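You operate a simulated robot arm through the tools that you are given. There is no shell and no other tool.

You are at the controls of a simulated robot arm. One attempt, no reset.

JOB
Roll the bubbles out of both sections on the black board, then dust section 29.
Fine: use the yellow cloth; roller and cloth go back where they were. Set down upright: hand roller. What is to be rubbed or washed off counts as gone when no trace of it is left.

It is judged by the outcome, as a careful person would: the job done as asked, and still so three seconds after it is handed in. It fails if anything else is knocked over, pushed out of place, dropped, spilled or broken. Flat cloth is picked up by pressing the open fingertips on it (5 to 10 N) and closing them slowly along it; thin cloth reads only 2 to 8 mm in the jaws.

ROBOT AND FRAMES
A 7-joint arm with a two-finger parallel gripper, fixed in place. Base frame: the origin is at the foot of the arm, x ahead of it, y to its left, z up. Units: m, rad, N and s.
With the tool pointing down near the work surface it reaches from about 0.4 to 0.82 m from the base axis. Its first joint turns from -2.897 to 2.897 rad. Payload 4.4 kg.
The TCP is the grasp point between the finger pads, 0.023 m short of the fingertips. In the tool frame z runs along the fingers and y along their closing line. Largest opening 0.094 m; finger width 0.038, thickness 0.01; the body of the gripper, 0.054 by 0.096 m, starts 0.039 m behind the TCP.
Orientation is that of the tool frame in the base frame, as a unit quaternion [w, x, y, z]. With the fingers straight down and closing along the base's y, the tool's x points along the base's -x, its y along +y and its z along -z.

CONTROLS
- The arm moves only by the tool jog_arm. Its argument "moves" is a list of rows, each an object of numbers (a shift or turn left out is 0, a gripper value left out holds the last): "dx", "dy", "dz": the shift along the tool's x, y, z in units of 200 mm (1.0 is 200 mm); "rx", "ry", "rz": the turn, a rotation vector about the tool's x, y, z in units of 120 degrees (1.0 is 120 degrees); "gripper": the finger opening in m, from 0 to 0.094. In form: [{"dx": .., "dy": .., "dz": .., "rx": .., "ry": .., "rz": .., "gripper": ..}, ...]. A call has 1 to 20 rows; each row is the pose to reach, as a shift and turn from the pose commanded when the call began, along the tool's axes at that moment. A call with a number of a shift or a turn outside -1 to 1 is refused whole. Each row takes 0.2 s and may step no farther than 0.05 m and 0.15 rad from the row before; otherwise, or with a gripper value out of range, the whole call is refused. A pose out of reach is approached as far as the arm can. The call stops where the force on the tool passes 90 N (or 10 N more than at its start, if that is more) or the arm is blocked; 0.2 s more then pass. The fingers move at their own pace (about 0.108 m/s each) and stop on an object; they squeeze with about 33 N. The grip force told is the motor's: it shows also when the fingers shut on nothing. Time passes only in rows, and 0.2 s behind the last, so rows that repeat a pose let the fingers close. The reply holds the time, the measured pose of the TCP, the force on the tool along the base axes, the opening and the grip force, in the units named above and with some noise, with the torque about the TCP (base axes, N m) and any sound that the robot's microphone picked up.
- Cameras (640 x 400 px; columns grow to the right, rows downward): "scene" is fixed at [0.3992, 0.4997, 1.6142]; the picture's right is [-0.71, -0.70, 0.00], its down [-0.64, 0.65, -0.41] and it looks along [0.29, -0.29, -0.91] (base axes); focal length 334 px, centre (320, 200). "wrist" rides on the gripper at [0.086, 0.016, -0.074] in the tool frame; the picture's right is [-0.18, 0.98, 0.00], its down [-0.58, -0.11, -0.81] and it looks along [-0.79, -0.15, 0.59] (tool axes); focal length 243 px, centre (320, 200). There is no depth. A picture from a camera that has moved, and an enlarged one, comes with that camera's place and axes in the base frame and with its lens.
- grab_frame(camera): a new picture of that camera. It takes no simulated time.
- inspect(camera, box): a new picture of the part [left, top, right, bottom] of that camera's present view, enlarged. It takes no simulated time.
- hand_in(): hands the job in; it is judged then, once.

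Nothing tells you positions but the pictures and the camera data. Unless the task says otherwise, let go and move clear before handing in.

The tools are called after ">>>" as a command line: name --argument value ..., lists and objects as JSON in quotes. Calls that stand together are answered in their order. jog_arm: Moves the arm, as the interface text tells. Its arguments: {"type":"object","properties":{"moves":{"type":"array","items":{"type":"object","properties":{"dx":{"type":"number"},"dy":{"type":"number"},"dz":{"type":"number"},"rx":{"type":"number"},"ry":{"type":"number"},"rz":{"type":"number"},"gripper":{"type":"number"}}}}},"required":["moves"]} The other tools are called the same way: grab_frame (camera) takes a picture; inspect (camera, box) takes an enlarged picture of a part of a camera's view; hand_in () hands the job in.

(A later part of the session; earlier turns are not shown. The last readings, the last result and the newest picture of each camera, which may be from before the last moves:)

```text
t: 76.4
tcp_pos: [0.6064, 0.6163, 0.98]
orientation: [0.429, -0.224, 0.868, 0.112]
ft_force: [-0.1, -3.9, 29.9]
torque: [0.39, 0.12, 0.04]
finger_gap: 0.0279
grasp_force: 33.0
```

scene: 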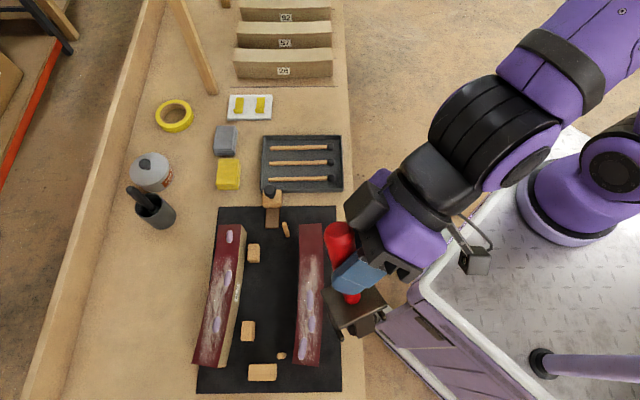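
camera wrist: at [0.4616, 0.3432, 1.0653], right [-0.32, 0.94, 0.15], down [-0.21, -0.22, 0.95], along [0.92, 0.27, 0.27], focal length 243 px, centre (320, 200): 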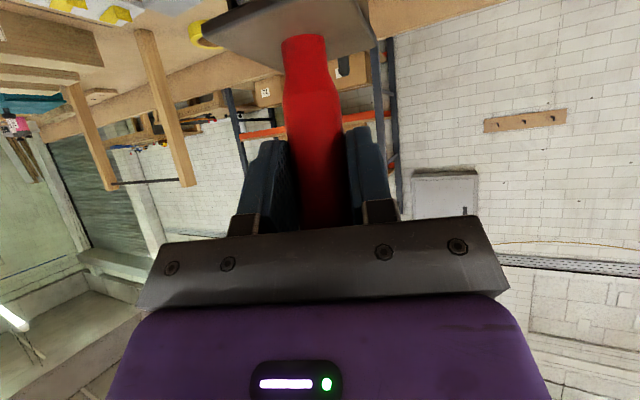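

>>> jog_arm --moves '[{"dx": 0.0127, "dy": -0.0064, "dz": -0.0207}, {"dx": 0.0274, "dy": -0.0127, "dz": -0.04}, {"dx": 0.0421, "dy": -0.019, "dz": -0.0592}, {"dx": 0.0568, "dy": -0.0254, "dz": -0.0784}, {"dx": 0.0715, "dy": -0.0317, "dz": -0.0976}, {"dx": 0.0862, "dy": -0.038, "dz": -0.1168}]'

>>> jog_arm --moves '[{"dx": -0.1, "dz": -0.0765}, {"dx": -0.2, "dz": -0.153}, {"dx": -0.153, "dy": 0.005, "dz": -0.29}, {"dx": -0.09, "dy": 0.01, "dz": -0.428}, {"dx": -0.016, "dy": 0.012, "dz": -0.545}, {"dx": -0.016, "dy": 0.012, "dz": -0.545}]'

>>> inspect --camera "scene" --box '[180, 200, 360, 400]'

```text
t: 77.8
tcp_pos: [0.5855, 0.5955, 0.9789]
orientation: [0.428, -0.224, 0.868, 0.112]
ft_force: [-1.4, 0.1, 22.1]
torque: [0.48, 0.24, 0.06]
finger_gap: 0.028
grasp_force: 32.7
```

```text
t: 79.2
tcp_pos: [0.5108, 0.557, 1.0477]
orientation: [0.428, -0.225, 0.868, 0.111]
ft_force: [0.1, -1.3, -4.1]
torque: [-0.01, 0.01, -0.03]
finger_gap: 0.028
grasp_force: 33.4
```

```text
2.00 times, centred on (270, 300) of scene
camera zoom: at [0.3992, 0.4997, 1.6142], right [-0.71, -0.7, 0.0], down [-0.64, 0.65, -0.41], along [0.29, -0.29, -0.91], focal length 668 px, centre (420, 0)
```

zoom: 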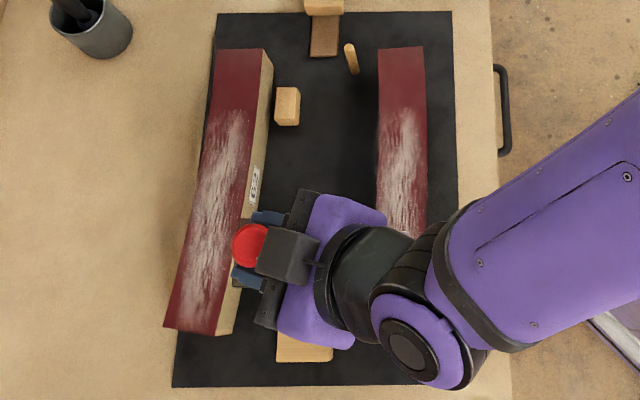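

Section 62 is clear of bubbles. Now the second bubble on section 29.

>>> jog_arm --moves '[{"dx": 0.13, "dy": -0.07, "dz": -0.072}, {"dx": 0.26, "dy": -0.14, "dz": -0.1435}, {"dx": 0.39, "dy": -0.21, "dz": -0.215}, {"dx": 0.5205, "dy": -0.28, "dz": -0.287}, {"dx": 0.5205, "dy": -0.28, "dz": -0.287}]'

>>> jog_arm --moves '[{"dx": 0.0317, "dz": 0.0243}, {"dx": 0.0634, "dz": 0.0486}, {"dx": 0.0634, "dz": 0.0486}]'

>>> inspect --camera "scene" --box '[248, 270, 376, 350]'

```text
t: 80.4
tcp_pos: [0.4417, 0.4574, 1.0002]
orientation: [0.428, -0.225, 0.868, 0.112]
ft_force: [0.1, 0.5, -3.6]
torque: [-0.07, 0.04, -0.01]
finger_gap: 0.0281
grasp_force: 33.1
```

```text
t: 81.2
tcp_pos: [0.4423, 0.4558, 0.9852]
orientation: [0.427, -0.225, 0.869, 0.111]
ft_force: [0.1, -0.3, -2.9]
torque: [-0.01, 0.02, 0.01]
finger_gap: 0.028
grasp_force: 33.5
```

```text
5.00 times, centred on (312, 310) of scene
camera zoom: at [0.3992, 0.4997, 1.6142], right [-0.71, -0.7, 0.0], down [-0.64, 0.65, -0.41], along [0.29, -0.29, -0.91], focal length 1671 px, centre (360, -350)
```

zoom: 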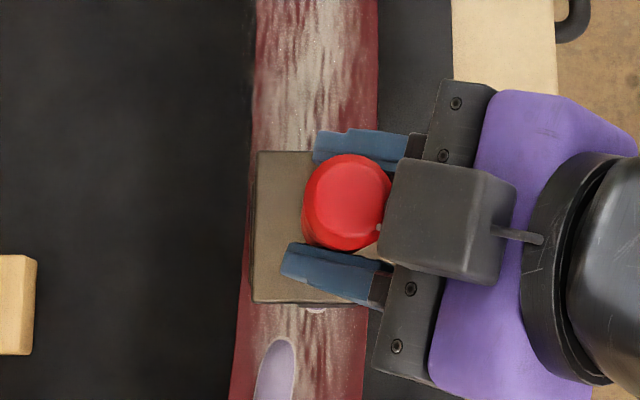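

>>> jog_arm --moves '[{"dx": 0.0119, "dz": 0.0091}, {"dx": 0.0159, "dz": 0.0121}, {"dx": 0.0159, "dz": 0.0121}]'

>>> jog_arm --moves '[{"dx": 0.004, "dz": 0.003}, {"dx": 0.004, "dz": 0.003}]'

>>> jog_arm --moves '[{"dx": 0.004, "dz": 0.003}, {"dx": 0.004, "dz": 0.003}]'

```text
t: 82.0
tcp_pos: [0.4415, 0.4551, 0.9802]
orientation: [0.428, -0.226, 0.868, 0.113]
ft_force: [0.2, -0.8, -3.0]
torque: [-0.03, 0.07, 0.01]
finger_gap: 0.028
grasp_force: 32.6
```

```text
t: 82.6
tcp_pos: [0.4436, 0.4558, 0.9791]
orientation: [0.428, -0.225, 0.868, 0.112]
ft_force: [2.6, -0.6, 3.3]
torque: [0.07, -0.07, -0.03]
finger_gap: 0.0279
grasp_force: 33.2
```

```text
t: 83.2
tcp_pos: [0.4423, 0.4554, 0.9782]
orientation: [0.429, -0.225, 0.868, 0.113]
ft_force: [2.0, 1.3, 20.8]
torque: [0.51, -0.09, -0.03]
finger_gap: 0.0276
grasp_force: 33.5
```

>>> jog_arm --moves '[{"dx": -0.0147, "dy": 0.0063, "dz": 0.0192}, {"dx": -0.0294, "dy": 0.0127, "dz": 0.0384}]'

>>> jog_arm --moves '[{"dx": -0.0147, "dy": 0.0063, "dz": 0.0192}, {"dx": -0.0294, "dy": 0.0127, "dz": 0.0384}]'

>>> jog_arm --moves '[{"dx": -0.0147, "dy": 0.0063, "dz": 0.0192}, {"dx": -0.0294, "dy": 0.0127, "dz": 0.0384}]'

>>> jog_arm --moves '[{"dx": 0.0127, "dy": -0.0064, "dz": -0.0207}, {"dx": 0.0274, "dy": -0.0127, "dz": -0.04}, {"dx": 0.0421, "dy": -0.019, "dz": -0.0592}, {"dx": 0.0568, "dy": -0.0254, "dz": -0.0784}, {"dx": 0.0715, "dy": -0.0317, "dz": -0.0976}]'

```text
t: 83.8
tcp_pos: [0.4489, 0.4616, 0.9786]
orientation: [0.428, -0.224, 0.868, 0.112]
ft_force: [-2.1, 2.3, 17.7]
torque: [0.75, 0.28, 0.05]
finger_gap: 0.028
grasp_force: 33.3
```

```text
t: 84.4
tcp_pos: [0.4576, 0.4687, 0.9773]
orientation: [0.428, -0.224, 0.868, 0.112]
ft_force: [-0.3, 1.1, 24.9]
torque: [0.74, 0.13, 0.02]
finger_gap: 0.028
grasp_force: 32.9
```

```text
t: 85.0
tcp_pos: [0.4632, 0.4766, 0.9791]
orientation: [0.428, -0.225, 0.868, 0.112]
ft_force: [2.3, 0.9, 28.7]
torque: [0.82, -0.07, -0.04]
finger_gap: 0.0278
grasp_force: 33.0
```

```text
t: 86.2
tcp_pos: [0.4459, 0.4587, 0.979]
orientation: [0.428, -0.225, 0.868, 0.113]
ft_force: [-0.3, 1.3, 26.4]
torque: [0.77, 0.11, -0.06]
finger_gap: 0.0278
grasp_force: 32.9
```

>>> jog_arm --moves '[{"dx": -0.0793, "dz": -0.0607}, {"dx": -0.074, "dy": 0.12, "dz": -0.067}, {"dx": -0.069, "dy": 0.238, "dz": -0.0737}, {"dx": -0.0133, "dy": 0.238, "dz": -0.031}, {"dx": -0.0133, "dy": 0.238, "dz": -0.031}]'

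>>> inspect --camera "scene" --box '[240, 290, 368, 370]'

```text
t: 87.4
tcp_pos: [0.4186, 0.4992, 0.9836]
orientation: [0.427, -0.225, 0.868, 0.112]
ft_force: [0.2, 0.4, -3.2]
torque: [-0.07, 0.08, -0.01]
finger_gap: 0.028
grasp_force: 32.8
```

```text
5.00 times, centred on (304, 330) of scene
camera zoom: at [0.3992, 0.4997, 1.6142], right [-0.71, -0.7, 0.0], down [-0.64, 0.65, -0.41], along [0.29, -0.29, -0.91], focal length 1671 px, centre (400, -450)
```

zoom: 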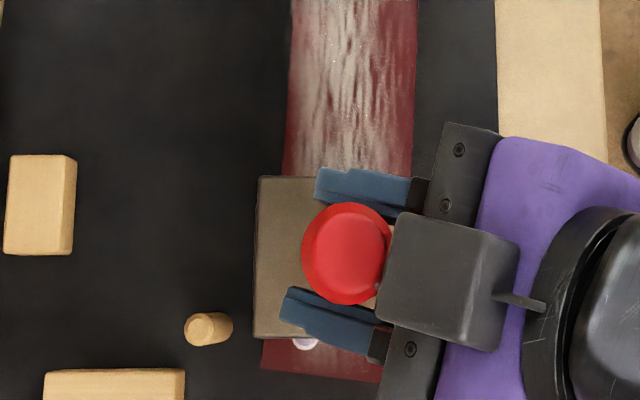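

>>> jog_arm --moves '[{"dx": 0.0119, "dz": 0.0091}, {"dx": 0.0159, "dz": 0.0121}, {"dx": 0.0159, "dz": 0.0121}]'

>>> jog_arm --moves '[{"dx": 0.004, "dz": 0.003}, {"dx": 0.004, "dz": 0.003}]'

>>> jog_arm --moves '[{"dx": 0.003, "dz": 0.0023}, {"dx": 0.003, "dz": 0.0023}]'

```text
t: 88.2
tcp_pos: [0.4194, 0.4987, 0.9798]
orientation: [0.427, -0.224, 0.869, 0.112]
ft_force: [0.0, -0.2, -3.0]
torque: [0.0, -0.02, -0.02]
finger_gap: 0.028
grasp_force: 32.9
```

```text
t: 88.8
tcp_pos: [0.4188, 0.4987, 0.9796]
orientation: [0.428, -0.226, 0.868, 0.113]
ft_force: [-0.8, 0.4, -3.3]
torque: [-0.01, 0.03, 0.0]
finger_gap: 0.028
grasp_force: 32.9
```

```text
t: 89.4
tcp_pos: [0.4192, 0.4992, 0.978]
orientation: [0.428, -0.224, 0.868, 0.112]
ft_force: [0.8, -0.9, 3.3]
torque: [0.03, 0.05, 0.0]
finger_gap: 0.028
grasp_force: 33.2
```

>>> jog_arm --moves '[{"dx": 0.003, "dz": 0.0023}, {"dx": -0.0117, "dy": 0.0063, "dz": 0.0215}, {"dx": -0.0264, "dy": 0.0127, "dz": 0.0407}]'

>>> jog_arm --moves '[{"dx": -0.0147, "dy": 0.0063, "dz": 0.0192}, {"dx": -0.0294, "dy": 0.0127, "dz": 0.0384}]'

>>> jog_arm --moves '[{"dx": -0.0147, "dy": 0.0063, "dz": 0.0192}, {"dx": -0.0294, "dy": 0.0127, "dz": 0.0384}]'

>>> jog_arm --moves '[{"dx": 0.0137, "dy": -0.0064, "dz": -0.02}, {"dx": 0.0284, "dy": -0.0127, "dz": -0.0392}, {"dx": 0.0431, "dy": -0.019, "dz": -0.0584}, {"dx": 0.0578, "dy": -0.0254, "dz": -0.0776}, {"dx": 0.0725, "dy": -0.0317, "dz": -0.0968}]'

```text
t: 90.2
tcp_pos: [0.4276, 0.5043, 0.9781]
orientation: [0.429, -0.224, 0.868, 0.112]
ft_force: [-2.6, 0.9, 22.4]
torque: [0.69, 0.42, 0.05]
finger_gap: 0.0278
grasp_force: 32.9
```

```text
t: 90.8
tcp_pos: [0.433, 0.5106, 0.9796]
orientation: [0.429, -0.225, 0.868, 0.113]
ft_force: [-2.7, 2.8, 27.5]
torque: [1.04, 0.43, 0.05]
finger_gap: 0.028
grasp_force: 33.0
```

```text
t: 91.4
tcp_pos: [0.4409, 0.5184, 0.9785]
orientation: [0.428, -0.224, 0.868, 0.112]
ft_force: [1.0, 4.3, 26.3]
torque: [1.1, 0.13, -0.04]
finger_gap: 0.0281
grasp_force: 32.7
```

```text
t: 92.6
tcp_pos: [0.4234, 0.501, 0.978]
orientation: [0.428, -0.224, 0.868, 0.112]
ft_force: [0.4, 1.1, 14.4]
torque: [0.55, 0.06, -0.03]
finger_gap: 0.0279
grasp_force: 33.2
```

>>> jog_arm --moves '[{"dx": -0.132, "dz": -0.101}, {"dx": -0.264, "dz": -0.202}, {"dx": -0.3966, "dz": -0.3036}]'

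>>> jog_arm --moves '[{"dx": -0.034, "dy": -0.191, "dz": 0.044}, {"dx": -0.068, "dy": -0.3825, "dz": 0.0875}, {"dx": -0.102, "dy": -0.574, "dz": 0.131}, {"dx": -0.1365, "dy": -0.765, "dz": 0.175}]'

>>> jog_arm --moves '[{"dx": -0.034, "dy": -0.191, "dz": 0.044}, {"dx": -0.068, "dy": -0.3825, "dz": 0.0875}, {"dx": -0.102, "dy": -0.574, "dz": 0.131}, {"dx": -0.1365, "dy": -0.765, "dz": 0.175}, {"dx": -0.1365, "dy": -0.765, "dz": 0.175}]'

>>> inspect --camera "scene" --box '[180, 200, 360, 400]'

```text
t: 93.4
tcp_pos: [0.4253, 0.5022, 1.0772]
orientation: [0.428, -0.225, 0.868, 0.111]
ft_force: [0.8, 0.9, -3.2]
torque: [0.0, 0.04, -0.01]
finger_gap: 0.0281
grasp_force: 32.5
```

```text
t: 94.4
tcp_pos: [0.5385, 0.3916, 1.0773]
orientation: [0.428, -0.225, 0.868, 0.112]
ft_force: [-0.8, 0.4, -2.7]
torque: [-0.04, 0.03, -0.04]
finger_gap: 0.0277
grasp_force: 33.0
```

```text
t: 95.6
tcp_pos: [0.6498, 0.2793, 1.0776]
orientation: [0.427, -0.226, 0.868, 0.113]
ft_force: [-0.2, 0.3, -3.6]
torque: [-0.03, 0.05, -0.02]
finger_gap: 0.0279
grasp_force: 32.5
```

```text
2.00 times, centred on (270, 300) of scene
camera zoom: at [0.3992, 0.4997, 1.6142], right [-0.71, -0.7, 0.0], down [-0.64, 0.65, -0.41], along [0.29, -0.29, -0.91], focal length 668 px, centre (420, 0)
```

zoom: 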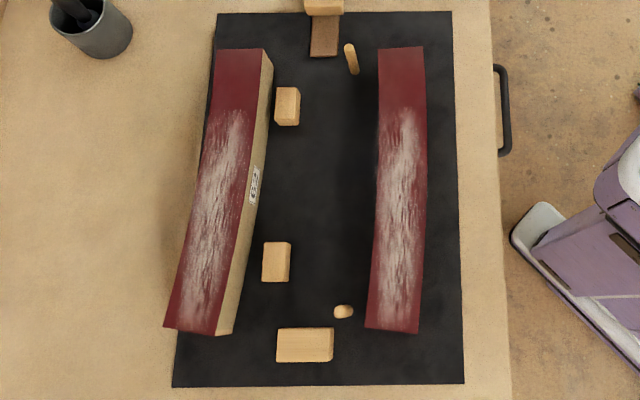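

All bubbles are gone from both sections and nothing was disturbed. I'm carrying the roller back home.

>>> jog_arm --moves '[{"dx": -0.034, "dy": -0.191, "dz": 0.044}, {"dx": -0.068, "dy": -0.3825, "dz": 0.0875}, {"dx": -0.102, "dy": -0.574, "dz": 0.131}, {"dx": -0.1365, "dy": -0.765, "dz": 0.175}]'

>>> jog_arm --moves '[{"dx": -0.034, "dy": -0.191, "dz": 0.044}, {"dx": -0.068, "dy": -0.3825, "dz": 0.0875}, {"dx": -0.102, "dy": -0.574, "dz": 0.131}, {"dx": -0.1365, "dy": -0.765, "dz": 0.175}, {"dx": -0.1365, "dy": -0.765, "dz": 0.175}]'

>>> inspect --camera "scene" --box '[280, 40, 360, 110]'

>>> grab_frame --camera "wrist"

```text
t: 96.6
tcp_pos: [0.7636, 0.167, 1.0775]
orientation: [0.428, -0.226, 0.868, 0.112]
ft_force: [-0.3, 0.3, -2.2]
torque: [-0.06, 0.0, -0.05]
finger_gap: 0.0278
grasp_force: 33.0
```

```text
t: 97.8
tcp_pos: [0.8765, 0.0557, 1.0796]
orientation: [0.429, -0.224, 0.868, 0.112]
ft_force: [0.0, 1.7, -2.8]
torque: [0.0, 0.0, -0.03]
finger_gap: 0.028
grasp_force: 32.5
```

```text
5.71 times, centred on (320, 75) of scene
camera zoom: at [0.3992, 0.4997, 1.6142], right [-0.71, -0.7, 0.0], down [-0.64, 0.65, -0.41], along [0.29, -0.29, -0.91], focal length 1910 px, centre (320, 914)
```

zoom: 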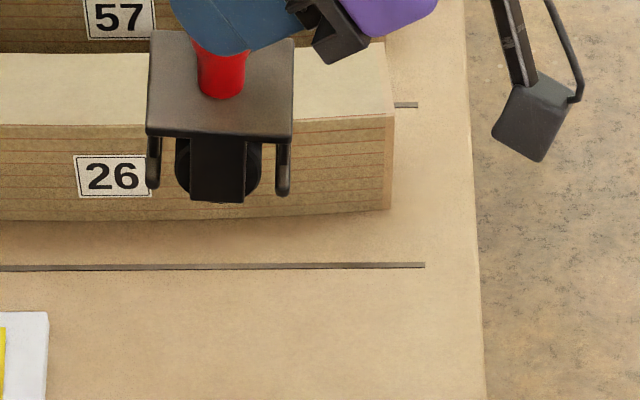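

```text
taken
camera wrist: at [0.7724, 0.0153, 1.0567], right [-0.38, 0.91, 0.15], down [-0.2, -0.24, 0.95], along [0.9, 0.33, 0.27], focal length 243 px, centre (320, 200)
```

wrist: 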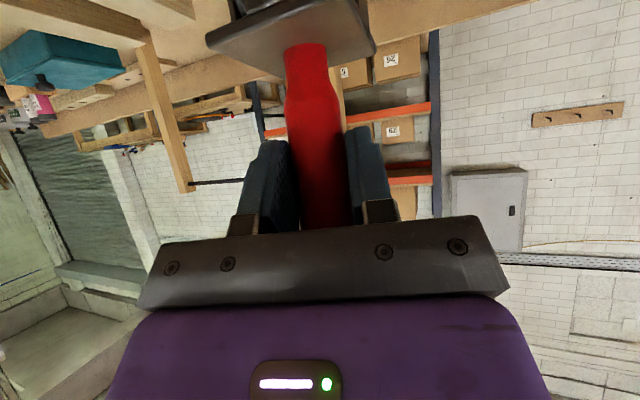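

>>> jog_arm --moves '[{"dx": 0.154, "dz": 0.118, "rx": -0.0198, "rz": -0.0152}, {"dx": 0.307, "dz": 0.235, "rx": -0.0198, "rz": -0.0152}, {"dx": 0.461, "dz": 0.353, "rx": -0.0198, "rz": -0.0152}, {"dx": 0.57, "dz": 0.436, "rx": -0.0198, "rz": -0.0152}, {"dx": 0.57, "dz": 0.436, "rx": -0.0198, "rz": -0.0152}]'

>>> inspect --camera "scene" --box '[280, 60, 360, 130]'

>>> grab_frame --camera "wrist"

```text
t: 99.0
tcp_pos: [0.8747, 0.0537, 0.9344]
orientation: [0.425, -0.248, 0.862, 0.123]
ft_force: [-0.6, -0.2, -3.7]
torque: [-0.02, 0.06, -0.01]
finger_gap: 0.0276
grasp_force: 33.7
```

```text
5.71 times, centred on (320, 95) of scene
camera zoom: at [0.3992, 0.4997, 1.6142], right [-0.71, -0.7, 0.0], down [-0.64, 0.65, -0.41], along [0.29, -0.29, -0.91], focal length 1910 px, centre (320, 800)
```

zoom: 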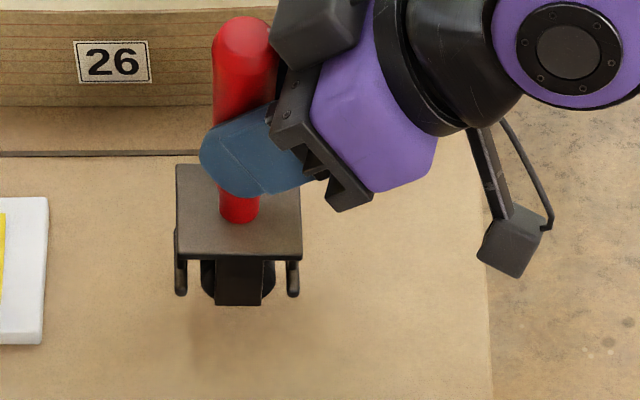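

```text
taken
camera wrist: at [0.7721, 0.0091, 0.9119], right [-0.43, 0.89, 0.15], down [-0.18, -0.25, 0.95], along [0.89, 0.38, 0.27], focal length 243 px, centre (320, 200)
```

wrist: 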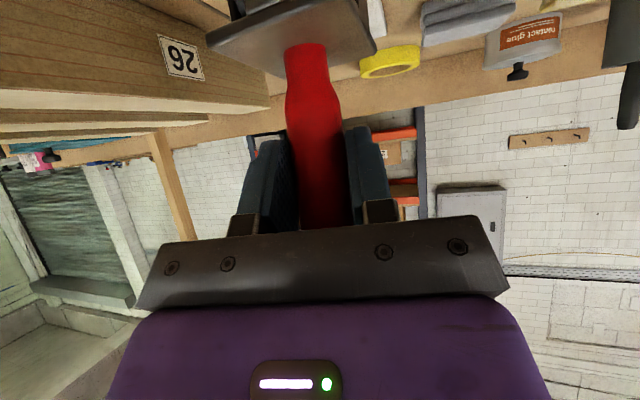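

>>> jog_arm --moves '[{"rx": 0.0081, "ry": 0.0325, "rz": -0.0105}, {"rx": 0.0081, "ry": 0.0325, "rz": -0.0105}]'

>>> inspect --camera "scene" --box '[280, 60, 360, 130]'

>>> grab_frame --camera "wrist"

```text
t: 99.6
tcp_pos: [0.876, 0.0543, 0.9348]
orientation: [0.398, -0.258, 0.874, 0.102]
ft_force: [-0.1, -0.6, -3.1]
torque: [-0.01, 0.02, 0.0]
finger_gap: 0.0276
grasp_force: 33.2
```

```text
5.71 times, centred on (320, 95) of scene
camera zoom: at [0.3992, 0.4997, 1.6142], right [-0.71, -0.7, 0.0], down [-0.64, 0.65, -0.41], along [0.29, -0.29, -0.91], focal length 1910 px, centre (320, 800)
```

zoom: 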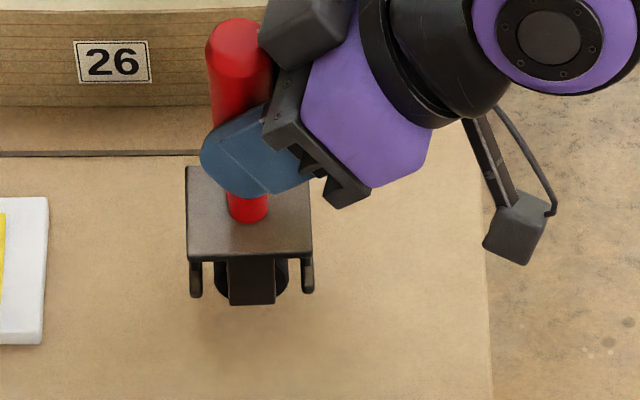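

```text
taken
camera wrist: at [0.7714, 0.0075, 0.9189], right [-0.42, 0.9, 0.11], down [-0.14, -0.19, 0.97], along [0.9, 0.39, 0.21], focal length 243 px, centre (320, 200)
```

wrist: 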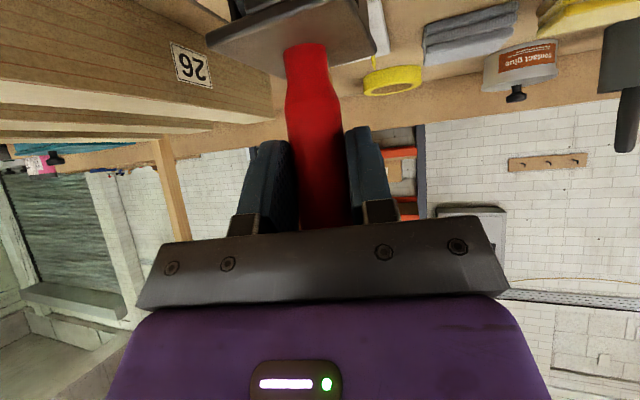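

>>> jog_arm --moves '[{"dx": 0.044, "dy": 0.007, "dz": 0.025}, {"dx": 0.0885, "dy": 0.0135, "dz": 0.05}, {"dx": 0.0885, "dy": 0.0135, "dz": 0.05}]'

>>> inspect --camera "scene" --box '[280, 60, 360, 130]'

```text
t: 100.4
tcp_pos: [0.8717, 0.0519, 0.9153]
orientation: [0.399, -0.257, 0.874, 0.103]
ft_force: [0.4, 0.5, -3.1]
torque: [-0.03, 0.01, -0.01]
finger_gap: 0.0277
grasp_force: 33.0
```

```text
5.71 times, centred on (320, 95) of scene
camera zoom: at [0.3992, 0.4997, 1.6142], right [-0.71, -0.7, 0.0], down [-0.64, 0.65, -0.41], along [0.29, -0.29, -0.91], focal length 1910 px, centre (320, 800)
```

zoom: 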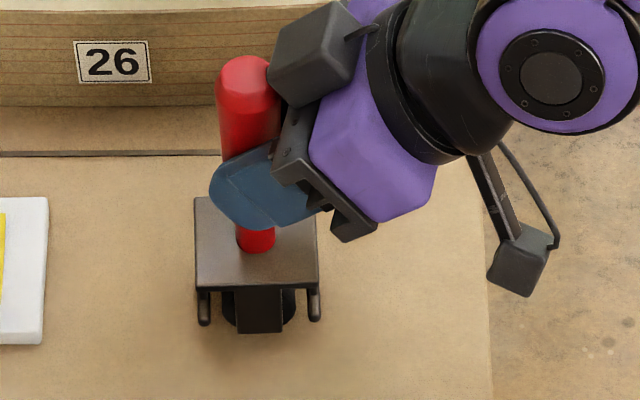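

>>> jog_arm --moves '[{"dx": 0.015, "dz": 0.0132}, {"dx": 0.0215, "dz": 0.0132}, {"dx": 0.0215, "dz": 0.0132}]'

>>> jog_arm --moves '[{"dx": 0.0112, "dz": 0.0099}, {"dx": 0.0112, "dz": 0.0099}]'

>>> jog_arm --moves '[{"dx": 0.0056, "dz": 0.005}, {"dx": 0.0056, "dz": 0.005}]'

```text
t: 101.2
tcp_pos: [0.871, 0.0528, 0.9102]
orientation: [0.398, -0.257, 0.875, 0.102]
ft_force: [0.5, 0.0, -3.4]
torque: [-0.02, 0.04, 0.0]
finger_gap: 0.0276
grasp_force: 33.3
```

```text
t: 101.8
tcp_pos: [0.8718, 0.0531, 0.9081]
orientation: [0.399, -0.258, 0.874, 0.103]
ft_force: [-0.8, 0.9, 16.8]
torque: [0.41, 0.25, 0.02]
finger_gap: 0.0278
grasp_force: 33.0
```

```text
t: 102.4
tcp_pos: [0.8706, 0.0529, 0.907]
orientation: [0.4, -0.259, 0.873, 0.104]
ft_force: [3.2, 0.4, 31.7]
torque: [0.67, -0.05, -0.06]
finger_gap: 0.0274
grasp_force: 33.0
```

>>> jog_arm --moves '[{"dx": -0.0064, "dz": -0.0056}, {"dx": -0.0064, "dz": -0.0056}]'

>>> inspect --camera "scene" --box '[280, 60, 360, 130]'

>>> grab_frame --camera "wrist"

```text
t: 103.0
tcp_pos: [0.8705, 0.0504, 0.9064]
orientation: [0.398, -0.258, 0.875, 0.103]
ft_force: [2.3, -1.2, 21.3]
torque: [0.27, -0.03, 0.0]
finger_gap: 0.028
grasp_force: 32.9
```

```text
5.71 times, centred on (320, 95) of scene
camera zoom: at [0.3992, 0.4997, 1.6142], right [-0.71, -0.7, 0.0], down [-0.64, 0.65, -0.41], along [0.29, -0.29, -0.91], focal length 1910 px, centre (320, 800)
```

zoom: 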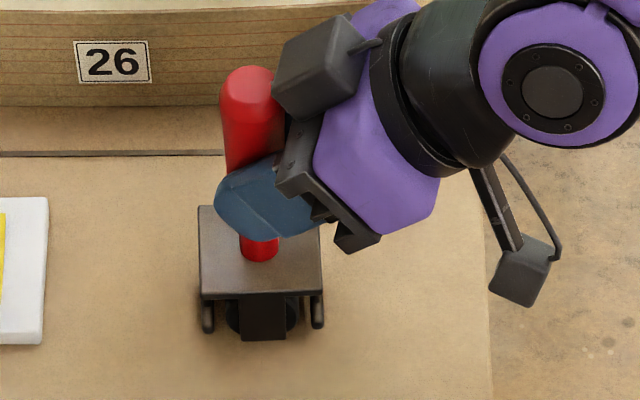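

```text
taken
camera wrist: at [0.7665, 0.0054, 0.891], right [-0.42, 0.9, 0.11], down [-0.14, -0.19, 0.97], along [0.9, 0.39, 0.21], focal length 243 px, centre (320, 200)
```

wrist: 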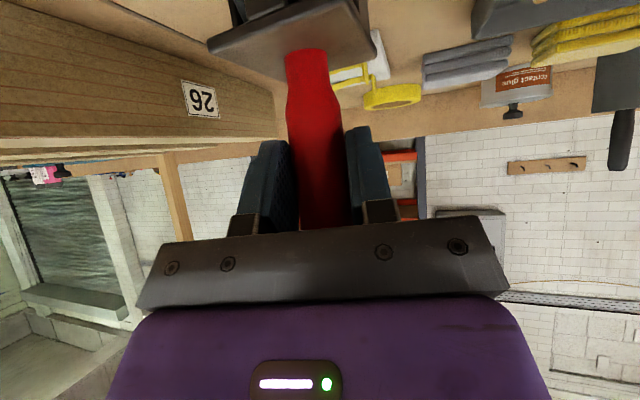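

>>> jog_arm --moves '[{"dx": -0.0045, "dz": -0.004}, {"dx": -0.0045, "dz": -0.004}]'

```text
t: 103.6
tcp_pos: [0.8712, 0.0523, 0.9066]
orientation: [0.397, -0.257, 0.875, 0.102]
ft_force: [2.3, -1.2, -1.7]
torque: [-0.03, 0.08, 0.02]
finger_gap: 0.0278
grasp_force: 33.0
```

>>> jog_arm --moves '[{"gripper": 0.029}, {"gripper": 0.031}, {"gripper": 0.034}, {"gripper": 0.038}, {"gripper": 0.044}, {"gripper": 0.055}, {"gripper": 0.07}, {"gripper": 0.085}, {"gripper": 0.094}, {"gripper": 0.094}]'

>>> inspect --camera "scene" --box '[280, 60, 360, 130]'

>>> grab_frame --camera "wrist"

```text
t: 105.8
tcp_pos: [0.8715, 0.052, 0.9069]
orientation: [0.399, -0.257, 0.874, 0.102]
ft_force: [1.4, 0.4, -0.3]
torque: [-0.01, 0.0, 0.0]
finger_gap: 0.0938
grasp_force: 0.1
```

```text
5.71 times, centred on (320, 95) of scene
camera zoom: at [0.3992, 0.4997, 1.6142], right [-0.71, -0.7, 0.0], down [-0.64, 0.65, -0.41], along [0.29, -0.29, -0.91], focal length 1910 px, centre (320, 800)
```

zoom: 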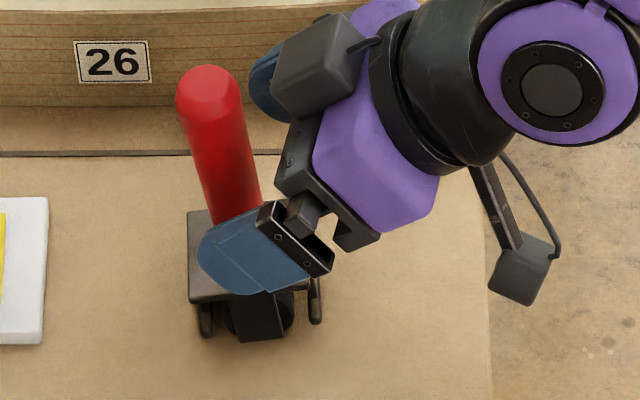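

```text
taken
camera wrist: at [0.7667, 0.0057, 0.8922], right [-0.42, 0.9, 0.11], down [-0.14, -0.19, 0.97], along [0.9, 0.39, 0.21], focal length 243 px, centre (320, 200)
```

wrist: 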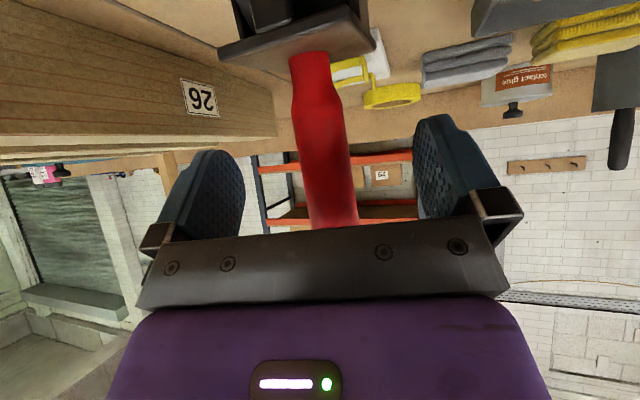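

The roller is on its spot but leaned about 6° onto its props when released. I'll turn the jaws so they close along its axle, re-grip, straighten it and let go more gently.

>>> jog_arm --moves '[{"rx": -0.0374, "ry": -0.0014, "rz": -0.033}, {"rx": -0.0748, "ry": -0.0027, "rz": -0.0661}, {"rx": -0.0748, "ry": -0.0027, "rz": -0.0661}]'

>>> inspect --camera "scene" --box '[280, 60, 360, 130]'

>>> grab_frame --camera "wrist"

```text
t: 106.6
tcp_pos: [0.8705, 0.0525, 0.9082]
orientation: [0.385, -0.348, 0.843, 0.144]
ft_force: [0.7, -0.1, 0.2]
torque: [0.0, 0.03, 0.02]
finger_gap: 0.094
grasp_force: 0.0
```

```text
5.71 times, centred on (320, 95) of scene
camera zoom: at [0.3992, 0.4997, 1.6142], right [-0.71, -0.7, 0.0], down [-0.64, 0.65, -0.41], along [0.29, -0.29, -0.91], focal length 1910 px, centre (320, 800)
```

zoom: 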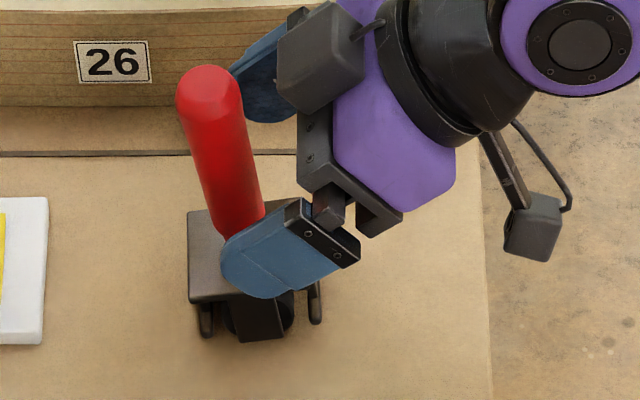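

```text
taken
camera wrist: at [0.7787, -0.0149, 0.892], right [-0.6, 0.79, 0.11], down [-0.1, -0.21, 0.97], along [0.79, 0.57, 0.21], focal length 243 px, centre (320, 200)
```

wrist: 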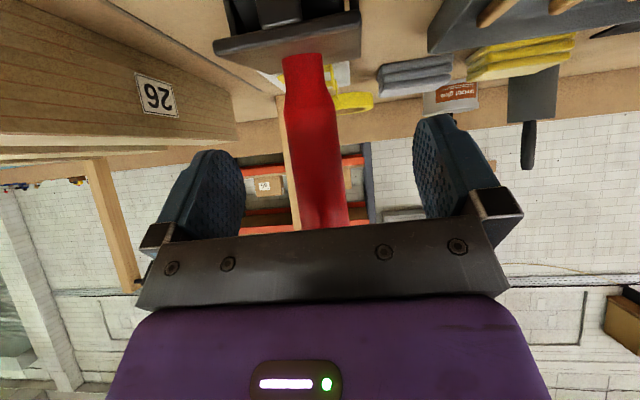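

>>> jog_arm --moves '[{"dx": -0.02, "dz": 0.0225}, {"dx": -0.04, "dz": 0.045}, {"dx": -0.04, "dz": 0.045, "gripper": 0.07}, {"dx": -0.04, "dz": 0.045, "gripper": 0.05}, {"dx": -0.04, "dz": 0.045, "gripper": 0.04}, {"dx": -0.04, "dz": 0.045, "gripper": 0.034}, {"dx": -0.04, "dz": 0.045, "gripper": 0.028}, {"dx": -0.04, "dz": 0.045, "gripper": 0.02}, {"dx": -0.04, "dz": 0.045, "gripper": 0.01}, {"dx": -0.04, "dz": 0.045, "gripper": 0.01}]'

>>> inspect --camera "scene" --box '[280, 60, 360, 130]'

>>> grab_frame --camera "wrist"

```text
t: 108.8
tcp_pos: [0.879, 0.0605, 0.9071]
orientation: [0.385, -0.348, 0.842, 0.144]
ft_force: [1.5, -1.5, -0.5]
torque: [-0.1, -0.13, 0.01]
finger_gap: 0.0284
grasp_force: 32.7
```

```text
5.71 times, centred on (320, 95) of scene
camera zoom: at [0.3992, 0.4997, 1.6142], right [-0.71, -0.7, 0.0], down [-0.64, 0.65, -0.41], along [0.29, -0.29, -0.91], focal length 1910 px, centre (320, 800)
```

zoom: 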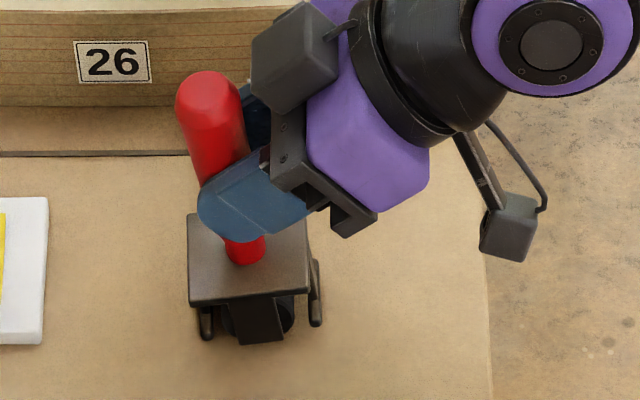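

```text
taken
camera wrist: at [0.7871, -0.0068, 0.8917], right [-0.6, 0.79, 0.11], down [-0.1, -0.21, 0.97], along [0.79, 0.57, 0.21], focal length 243 px, centre (320, 200)
```

wrist: 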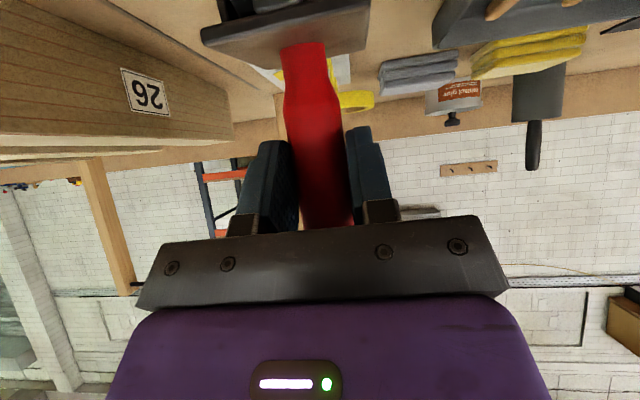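

>>> jog_arm --moves '[{"dx": 0.01, "dz": -0.035, "ry": -0.03}, {"dx": 0.035, "dz": -0.0695, "ry": -0.061}, {"dx": 0.035, "dz": -0.0695, "ry": -0.061}]'

>>> inspect --camera "scene" --box '[280, 60, 360, 130]'

>>> grab_frame --camera "wrist"

```text
t: 109.6
tcp_pos: [0.8691, 0.0514, 0.9113]
orientation: [0.439, -0.337, 0.816, 0.166]
ft_force: [0.3, 0.2, -3.2]
torque: [0.0, 0.07, 0.01]
finger_gap: 0.0281
grasp_force: 32.4
```

```text
5.71 times, centred on (320, 95) of scene
camera zoom: at [0.3992, 0.4997, 1.6142], right [-0.71, -0.7, 0.0], down [-0.64, 0.65, -0.41], along [0.29, -0.29, -0.91], focal length 1910 px, centre (320, 800)
```

zoom: 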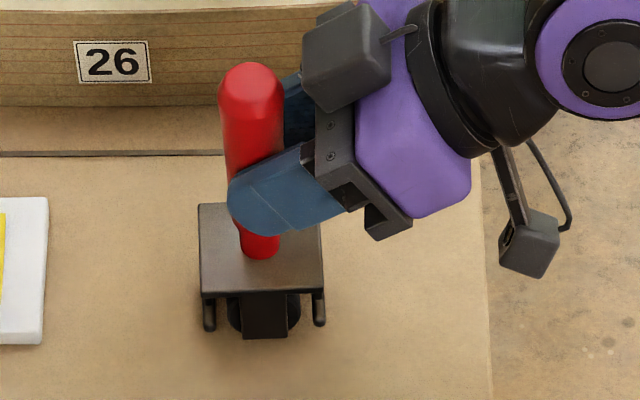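

```text
taken
camera wrist: at [0.7789, -0.0148, 0.8818], right [-0.61, 0.78, 0.13], down [-0.19, -0.3, 0.94], along [0.77, 0.55, 0.33], focal length 243 px, centre (320, 200)
```

wrist: 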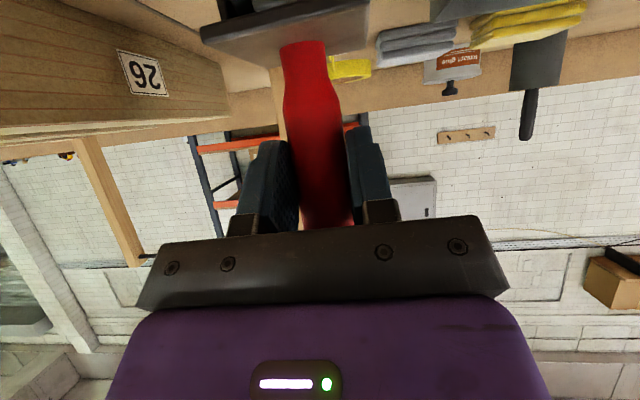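

>>> jog_arm --moves '[{"dx": 0.0083, "dz": 0.0056}, {"dx": 0.0083, "dz": 0.0056}]'

>>> jog_arm --moves '[{"dx": 0.0041, "dz": 0.0028}, {"dx": 0.0041, "dz": 0.0028}]'

>>> jog_arm --moves '[{"dx": 0.0021, "dz": 0.0014}, {"dx": 0.0021, "dz": 0.0014}]'

```text
t: 110.2
tcp_pos: [0.8694, 0.0511, 0.909]
orientation: [0.439, -0.337, 0.816, 0.166]
ft_force: [0.0, -1.3, -2.8]
torque: [-0.03, 0.02, 0.02]
finger_gap: 0.0282
grasp_force: 33.1
```

```text
t: 110.8
tcp_pos: [0.8689, 0.0505, 0.9091]
orientation: [0.438, -0.337, 0.817, 0.165]
ft_force: [0.4, -0.9, -1.2]
torque: [-0.14, -0.07, -0.01]
finger_gap: 0.0283
grasp_force: 32.5
```

```text
t: 111.4
tcp_pos: [0.8701, 0.0498, 0.9077]
orientation: [0.439, -0.337, 0.816, 0.165]
ft_force: [-0.4, -0.3, 4.7]
torque: [0.23, 0.16, 0.02]
finger_gap: 0.0283
grasp_force: 32.8
```

>>> jog_arm --moves '[{"dx": -0.0012, "dz": -0.0008}, {"dx": -0.0012, "dz": -0.0008}, {"dx": -0.0012, "dz": -0.0008, "gripper": 0.0285}, {"dx": -0.0012, "dz": -0.0008, "gripper": 0.0287}, {"dx": -0.0012, "dz": -0.0008, "gripper": 0.029}, {"dx": -0.0012, "dz": -0.0008, "gripper": 0.0293}, {"dx": -0.0012, "dz": -0.0008, "gripper": 0.0297}, {"dx": -0.0012, "dz": -0.0008, "gripper": 0.0302}, {"dx": -0.0012, "dz": -0.0008, "gripper": 0.031}, {"dx": -0.0012, "dz": -0.0008, "gripper": 0.033}, {"dx": -0.0012, "dz": -0.0008, "gripper": 0.033}]'

>>> inspect --camera "scene" --box '[280, 60, 360, 130]'

```text
t: 113.8
tcp_pos: [0.8699, 0.0501, 0.9081]
orientation: [0.439, -0.337, 0.816, 0.165]
ft_force: [0.8, -0.3, 0.2]
torque: [-0.04, 0.04, -0.01]
finger_gap: 0.0334
grasp_force: 0.4
```

```text
5.71 times, centred on (320, 95) of scene
camera zoom: at [0.3992, 0.4997, 1.6142], right [-0.71, -0.7, 0.0], down [-0.64, 0.65, -0.41], along [0.29, -0.29, -0.91], focal length 1910 px, centre (320, 800)
```

zoom: 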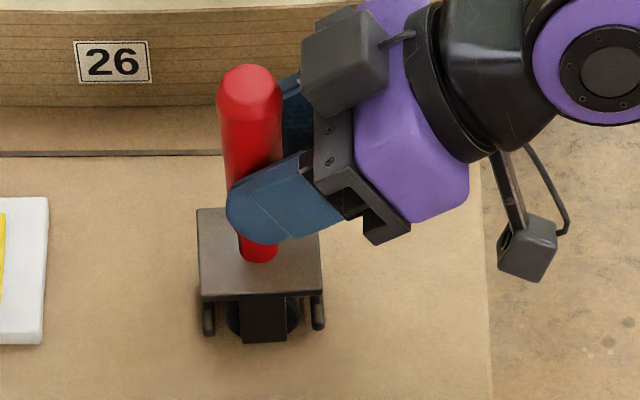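

It stands upright this time. I'll open fully and back straight out.

>>> jog_arm --moves '[{"gripper": 0.04}, {"gripper": 0.055}, {"gripper": 0.075}, {"gripper": 0.094}, {"gripper": 0.094}]'

>>> inspect --camera "scene" --box '[280, 60, 360, 130]'

```text
t: 115.0
tcp_pos: [0.869, 0.0507, 0.908]
orientation: [0.439, -0.337, 0.816, 0.165]
ft_force: [0.8, -0.5, -0.9]
torque: [-0.03, -0.02, 0.02]
finger_gap: 0.0944
grasp_force: 0.0
```

```text
5.71 times, centred on (320, 95) of scene
camera zoom: at [0.3992, 0.4997, 1.6142], right [-0.71, -0.7, 0.0], down [-0.64, 0.65, -0.41], along [0.29, -0.29, -0.91], focal length 1910 px, centre (320, 800)
```

zoom: 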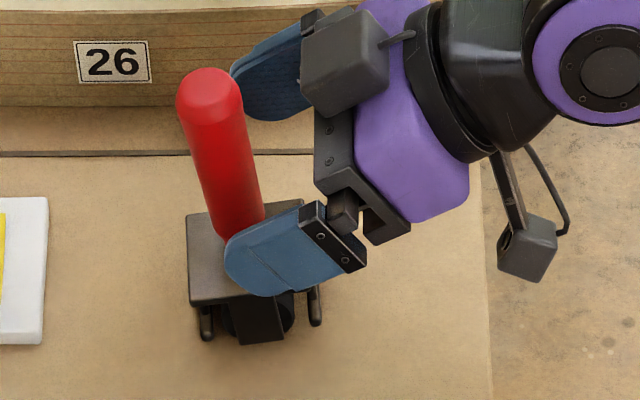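

Fully released, it settles against its side props at about 6°, which looks like its natural rest, in its old spot. I'll back out now and go look at the yellow cloth.

>>> jog_arm --moves '[{"dz": -0.1}, {"dz": -0.25}, {"dz": -0.45}, {"dz": -0.65}, {"dz": -0.8}]'

>>> grab_frame --camera "wrist"

>>> inspect --camera "scene" --box '[200, 60, 360, 200]'

```text
t: 116.2
tcp_pos: [0.7731, -0.0409, 0.9998]
orientation: [0.438, -0.338, 0.816, 0.166]
ft_force: [1.1, -0.4, -0.3]
torque: [-0.01, -0.01, 0.0]
finger_gap: 0.0938
grasp_force: 0.0
```

```text
taken
camera wrist: at [0.6827, -0.1059, 0.969], right [-0.61, 0.78, 0.13], down [-0.19, -0.3, 0.94], along [0.77, 0.55, 0.33], focal length 243 px, centre (320, 200)
```

wrist: 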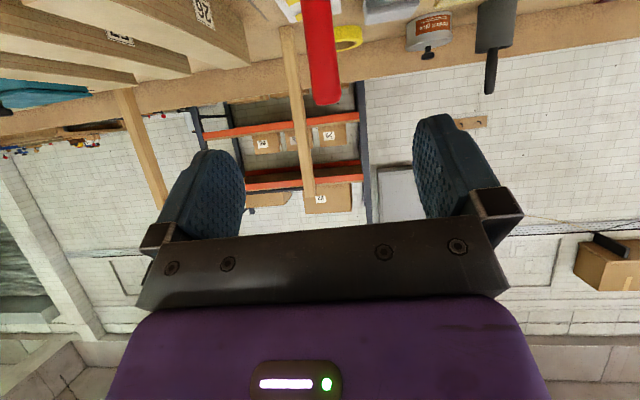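

```text
2.86 times, centred on (280, 130) of scene
camera zoom: at [0.3992, 0.4997, 1.6142], right [-0.71, -0.7, 0.0], down [-0.64, 0.65, -0.41], along [0.29, -0.29, -0.91], focal length 955 px, centre (434, 400)
```

zoom: 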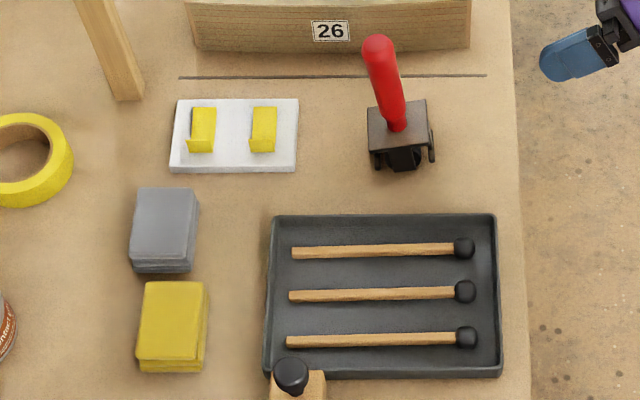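

>>> jog_arm --moves '[{"dx": -0.073, "dy": 0.137, "dz": 0.102, "ry": 0.0667}, {"dx": -0.146, "dy": 0.2746, "dz": 0.204, "ry": 0.133}, {"dx": -0.219, "dy": 0.412, "dz": 0.3056, "ry": 0.2}, {"dx": -0.291, "dy": 0.549, "dz": 0.407, "ry": 0.267}, {"dx": -0.364, "dy": 0.686, "dz": 0.509, "ry": 0.333}, {"dx": -0.437, "dy": 0.824, "dz": 0.611, "ry": 0.4}, {"dx": -0.51, "dy": 0.961, "dz": 0.713, "ry": 0.467}, {"dx": -0.51, "dy": 0.961, "dz": 0.713, "ry": 0.467}]'

>>> grab_frame --camera "wrist"

>>> grab_frame --camera "scene"

```text
t: 118.0
tcp_pos: [0.7641, 0.2202, 0.9975]
orientation: [0.003, -0.375, 0.927, -0.013]
ft_force: [0.6, -0.6, -0.4]
torque: [0.03, 0.0, 0.03]
finger_gap: 0.0938
grasp_force: 0.0
```

```text
taken
camera wrist: at [0.6908, 0.1731, 1.0721], right [-0.55, 0.83, -0.03], down [0.48, 0.34, 0.81], along [0.68, 0.43, -0.59], focal length 243 px, centre (320, 200)
```

wrist: 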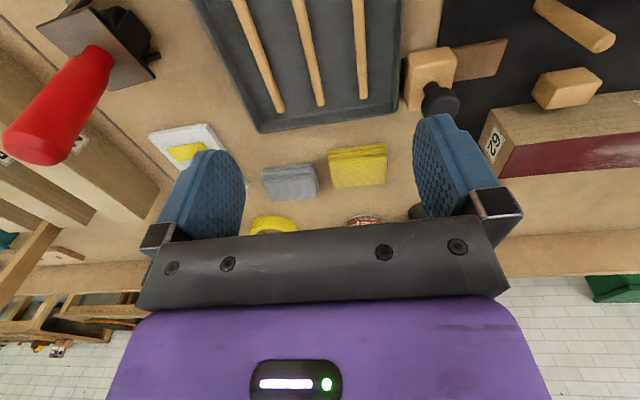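

```text
taken
```

scene: 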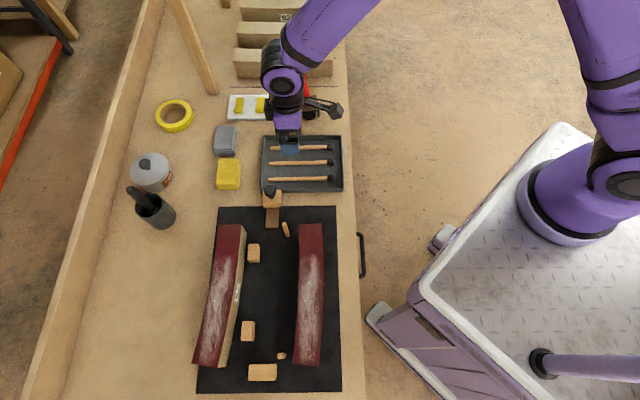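

>>> inspect --camera "wrist" --box '[250, 130, 410, 230]'

>>> inspect --camera "scene" --box '[200, 110, 280, 210]'

```text
4.00 times, centred on (330, 180) of wrist
camera zoom: at [0.6908, 0.1731, 1.0721], right [-0.55, 0.83, -0.03], down [0.48, 0.34, 0.81], along [0.68, 0.43, -0.59], focal length 970 px, centre (280, 280)
```

zoom: 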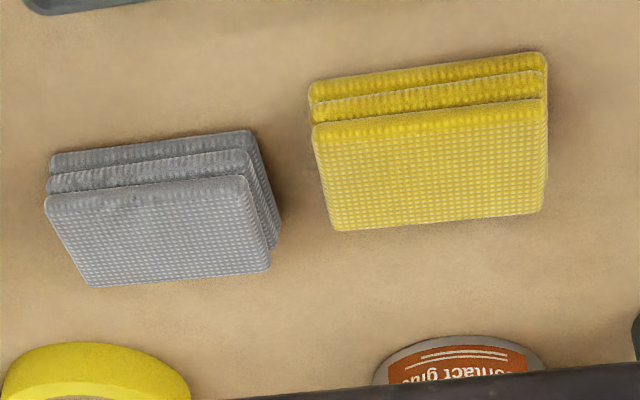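

```text
4.00 times, centred on (240, 160) of scene
camera zoom: at [0.3992, 0.4997, 1.6142], right [-0.71, -0.7, 0.0], down [-0.64, 0.65, -0.41], along [0.29, -0.29, -0.91], focal length 1337 px, centre (640, 360)
```

zoom: 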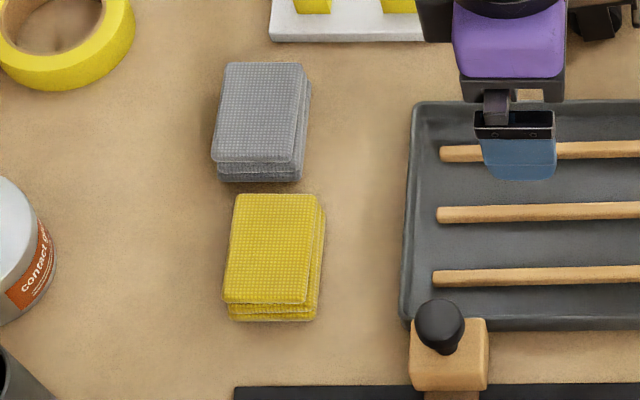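

The yellow cloth is a folded pad about 55 × 80 mm and 23 mm thick, centred near (0.886, 0.363) with its top at z ≈ 0.823. The grey one sits close on one side, so I'll grip it across its narrow width and turn the wrist for that.

>>> jog_arm --moves '[{"rz": 0.0697}, {"rz": 0.1394}, {"rz": 0.2091}, {"rz": 0.2788}, {"rz": 0.3485}, {"rz": 0.4182}, {"rz": 0.4879}, {"rz": 0.5576}, {"rz": 0.6273}, {"rz": 0.697}, {"rz": 0.7667}, {"rz": 0.7667}]'

>>> grab_frame --camera "wrist"

>>> grab_frame --camera "scene"

```text
t: 120.6
tcp_pos: [0.7638, 0.2203, 0.9974]
orientation: [0.012, 0.407, 0.913, -0.006]
ft_force: [0.1, -0.6, 0.7]
torque: [-0.02, -0.01, 0.01]
finger_gap: 0.094
grasp_force: 0.1
```

```text
taken
camera wrist: at [0.7167, 0.2973, 1.0703], right [0.85, 0.52, 0.0], down [0.3, -0.49, 0.82], along [0.43, -0.7, -0.57], focal length 243 px, centre (320, 200)
```

wrist: 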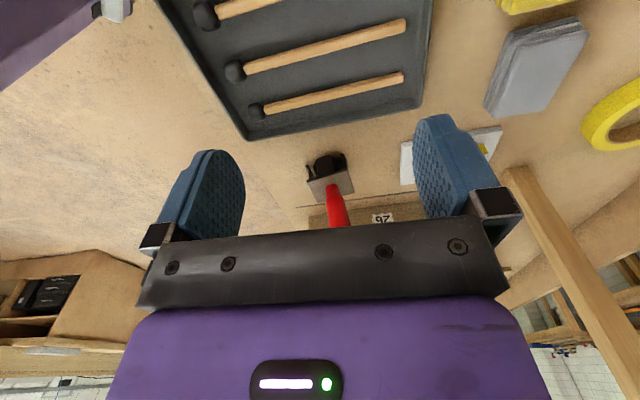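

```text
taken
```

scene: 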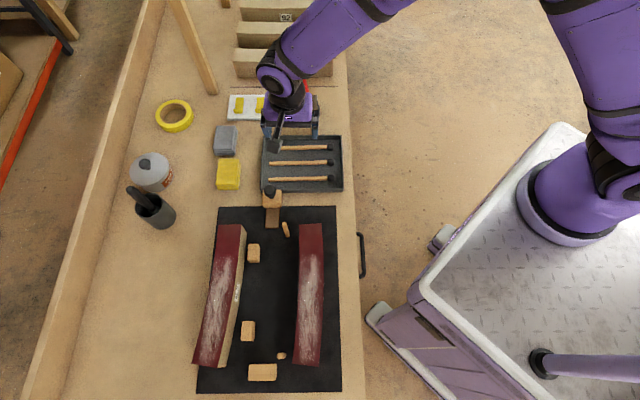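

>>> jog_arm --moves '[{"dx": 0.026, "dy": 0.186, "dz": 0.0465}, {"dx": 0.052, "dy": 0.372, "dz": 0.093}, {"dx": 0.078, "dy": 0.558, "dz": 0.1395}, {"dx": 0.104, "dy": 0.744, "dz": 0.186}, {"dx": 0.13, "dy": 0.93, "dz": 0.2325}, {"dx": 0.13, "dy": 0.93, "dz": 0.2325}]'

>>> grab_frame --camera "wrist"

>>> inspect --camera "scene" --box '[180, 100, 300, 220]'

```text
t: 122.0
tcp_pos: [0.886, 0.3637, 0.9514]
orientation: [0.012, 0.406, 0.914, -0.006]
ft_force: [-0.5, -0.9, 0.6]
torque: [0.01, -0.01, 0.0]
finger_gap: 0.094
grasp_force: 0.0
```

```text
taken
camera wrist: at [0.8388, 0.4407, 1.0242], right [0.85, 0.52, 0.0], down [0.3, -0.49, 0.82], along [0.43, -0.7, -0.57], focal length 243 px, centre (320, 200)
```

wrist: 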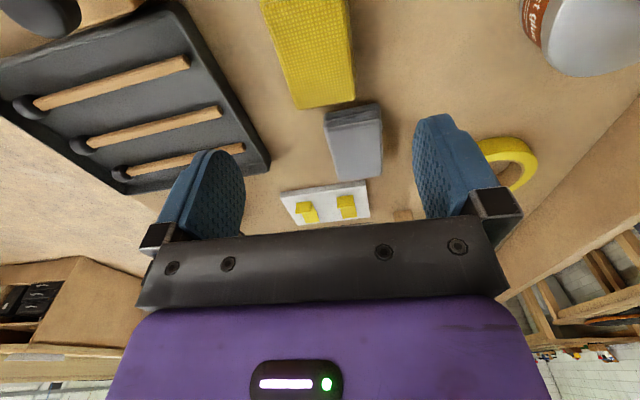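

```text
3.33 times, centred on (240, 160) of scene
camera zoom: at [0.3992, 0.4997, 1.6142], right [-0.71, -0.7, 0.0], down [-0.64, 0.65, -0.41], along [0.29, -0.29, -0.91], focal length 1114 px, centre (587, 333)
```

zoom: 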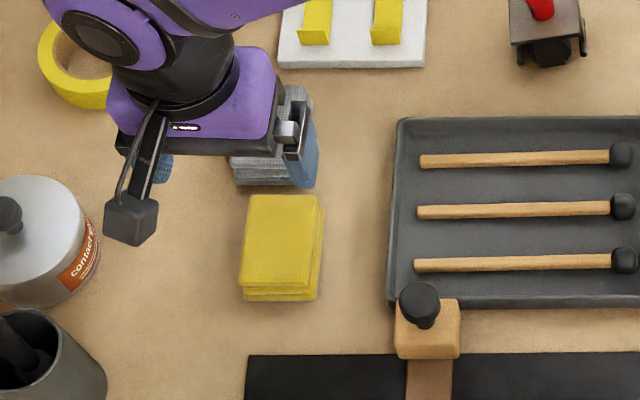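

>>> inspect --camera "wrist" --box '[220, 0, 420, 125]'

```text
3.20 times, centred on (320, 62) of wrist
camera zoom: at [0.8388, 0.4407, 1.0242], right [0.85, 0.52, 0.0], down [0.3, -0.49, 0.82], along [0.43, -0.7, -0.57], focal length 776 px, centre (320, 640)
```

zoom: 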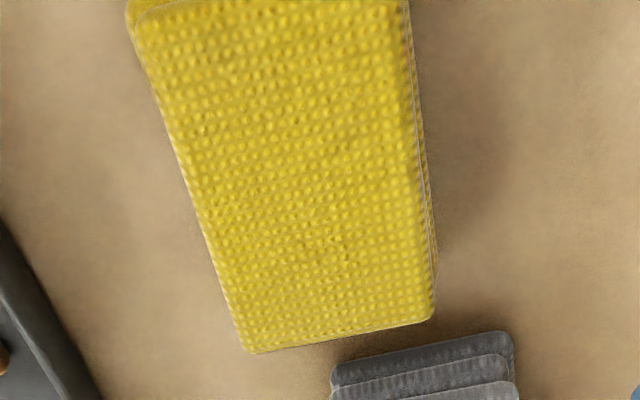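

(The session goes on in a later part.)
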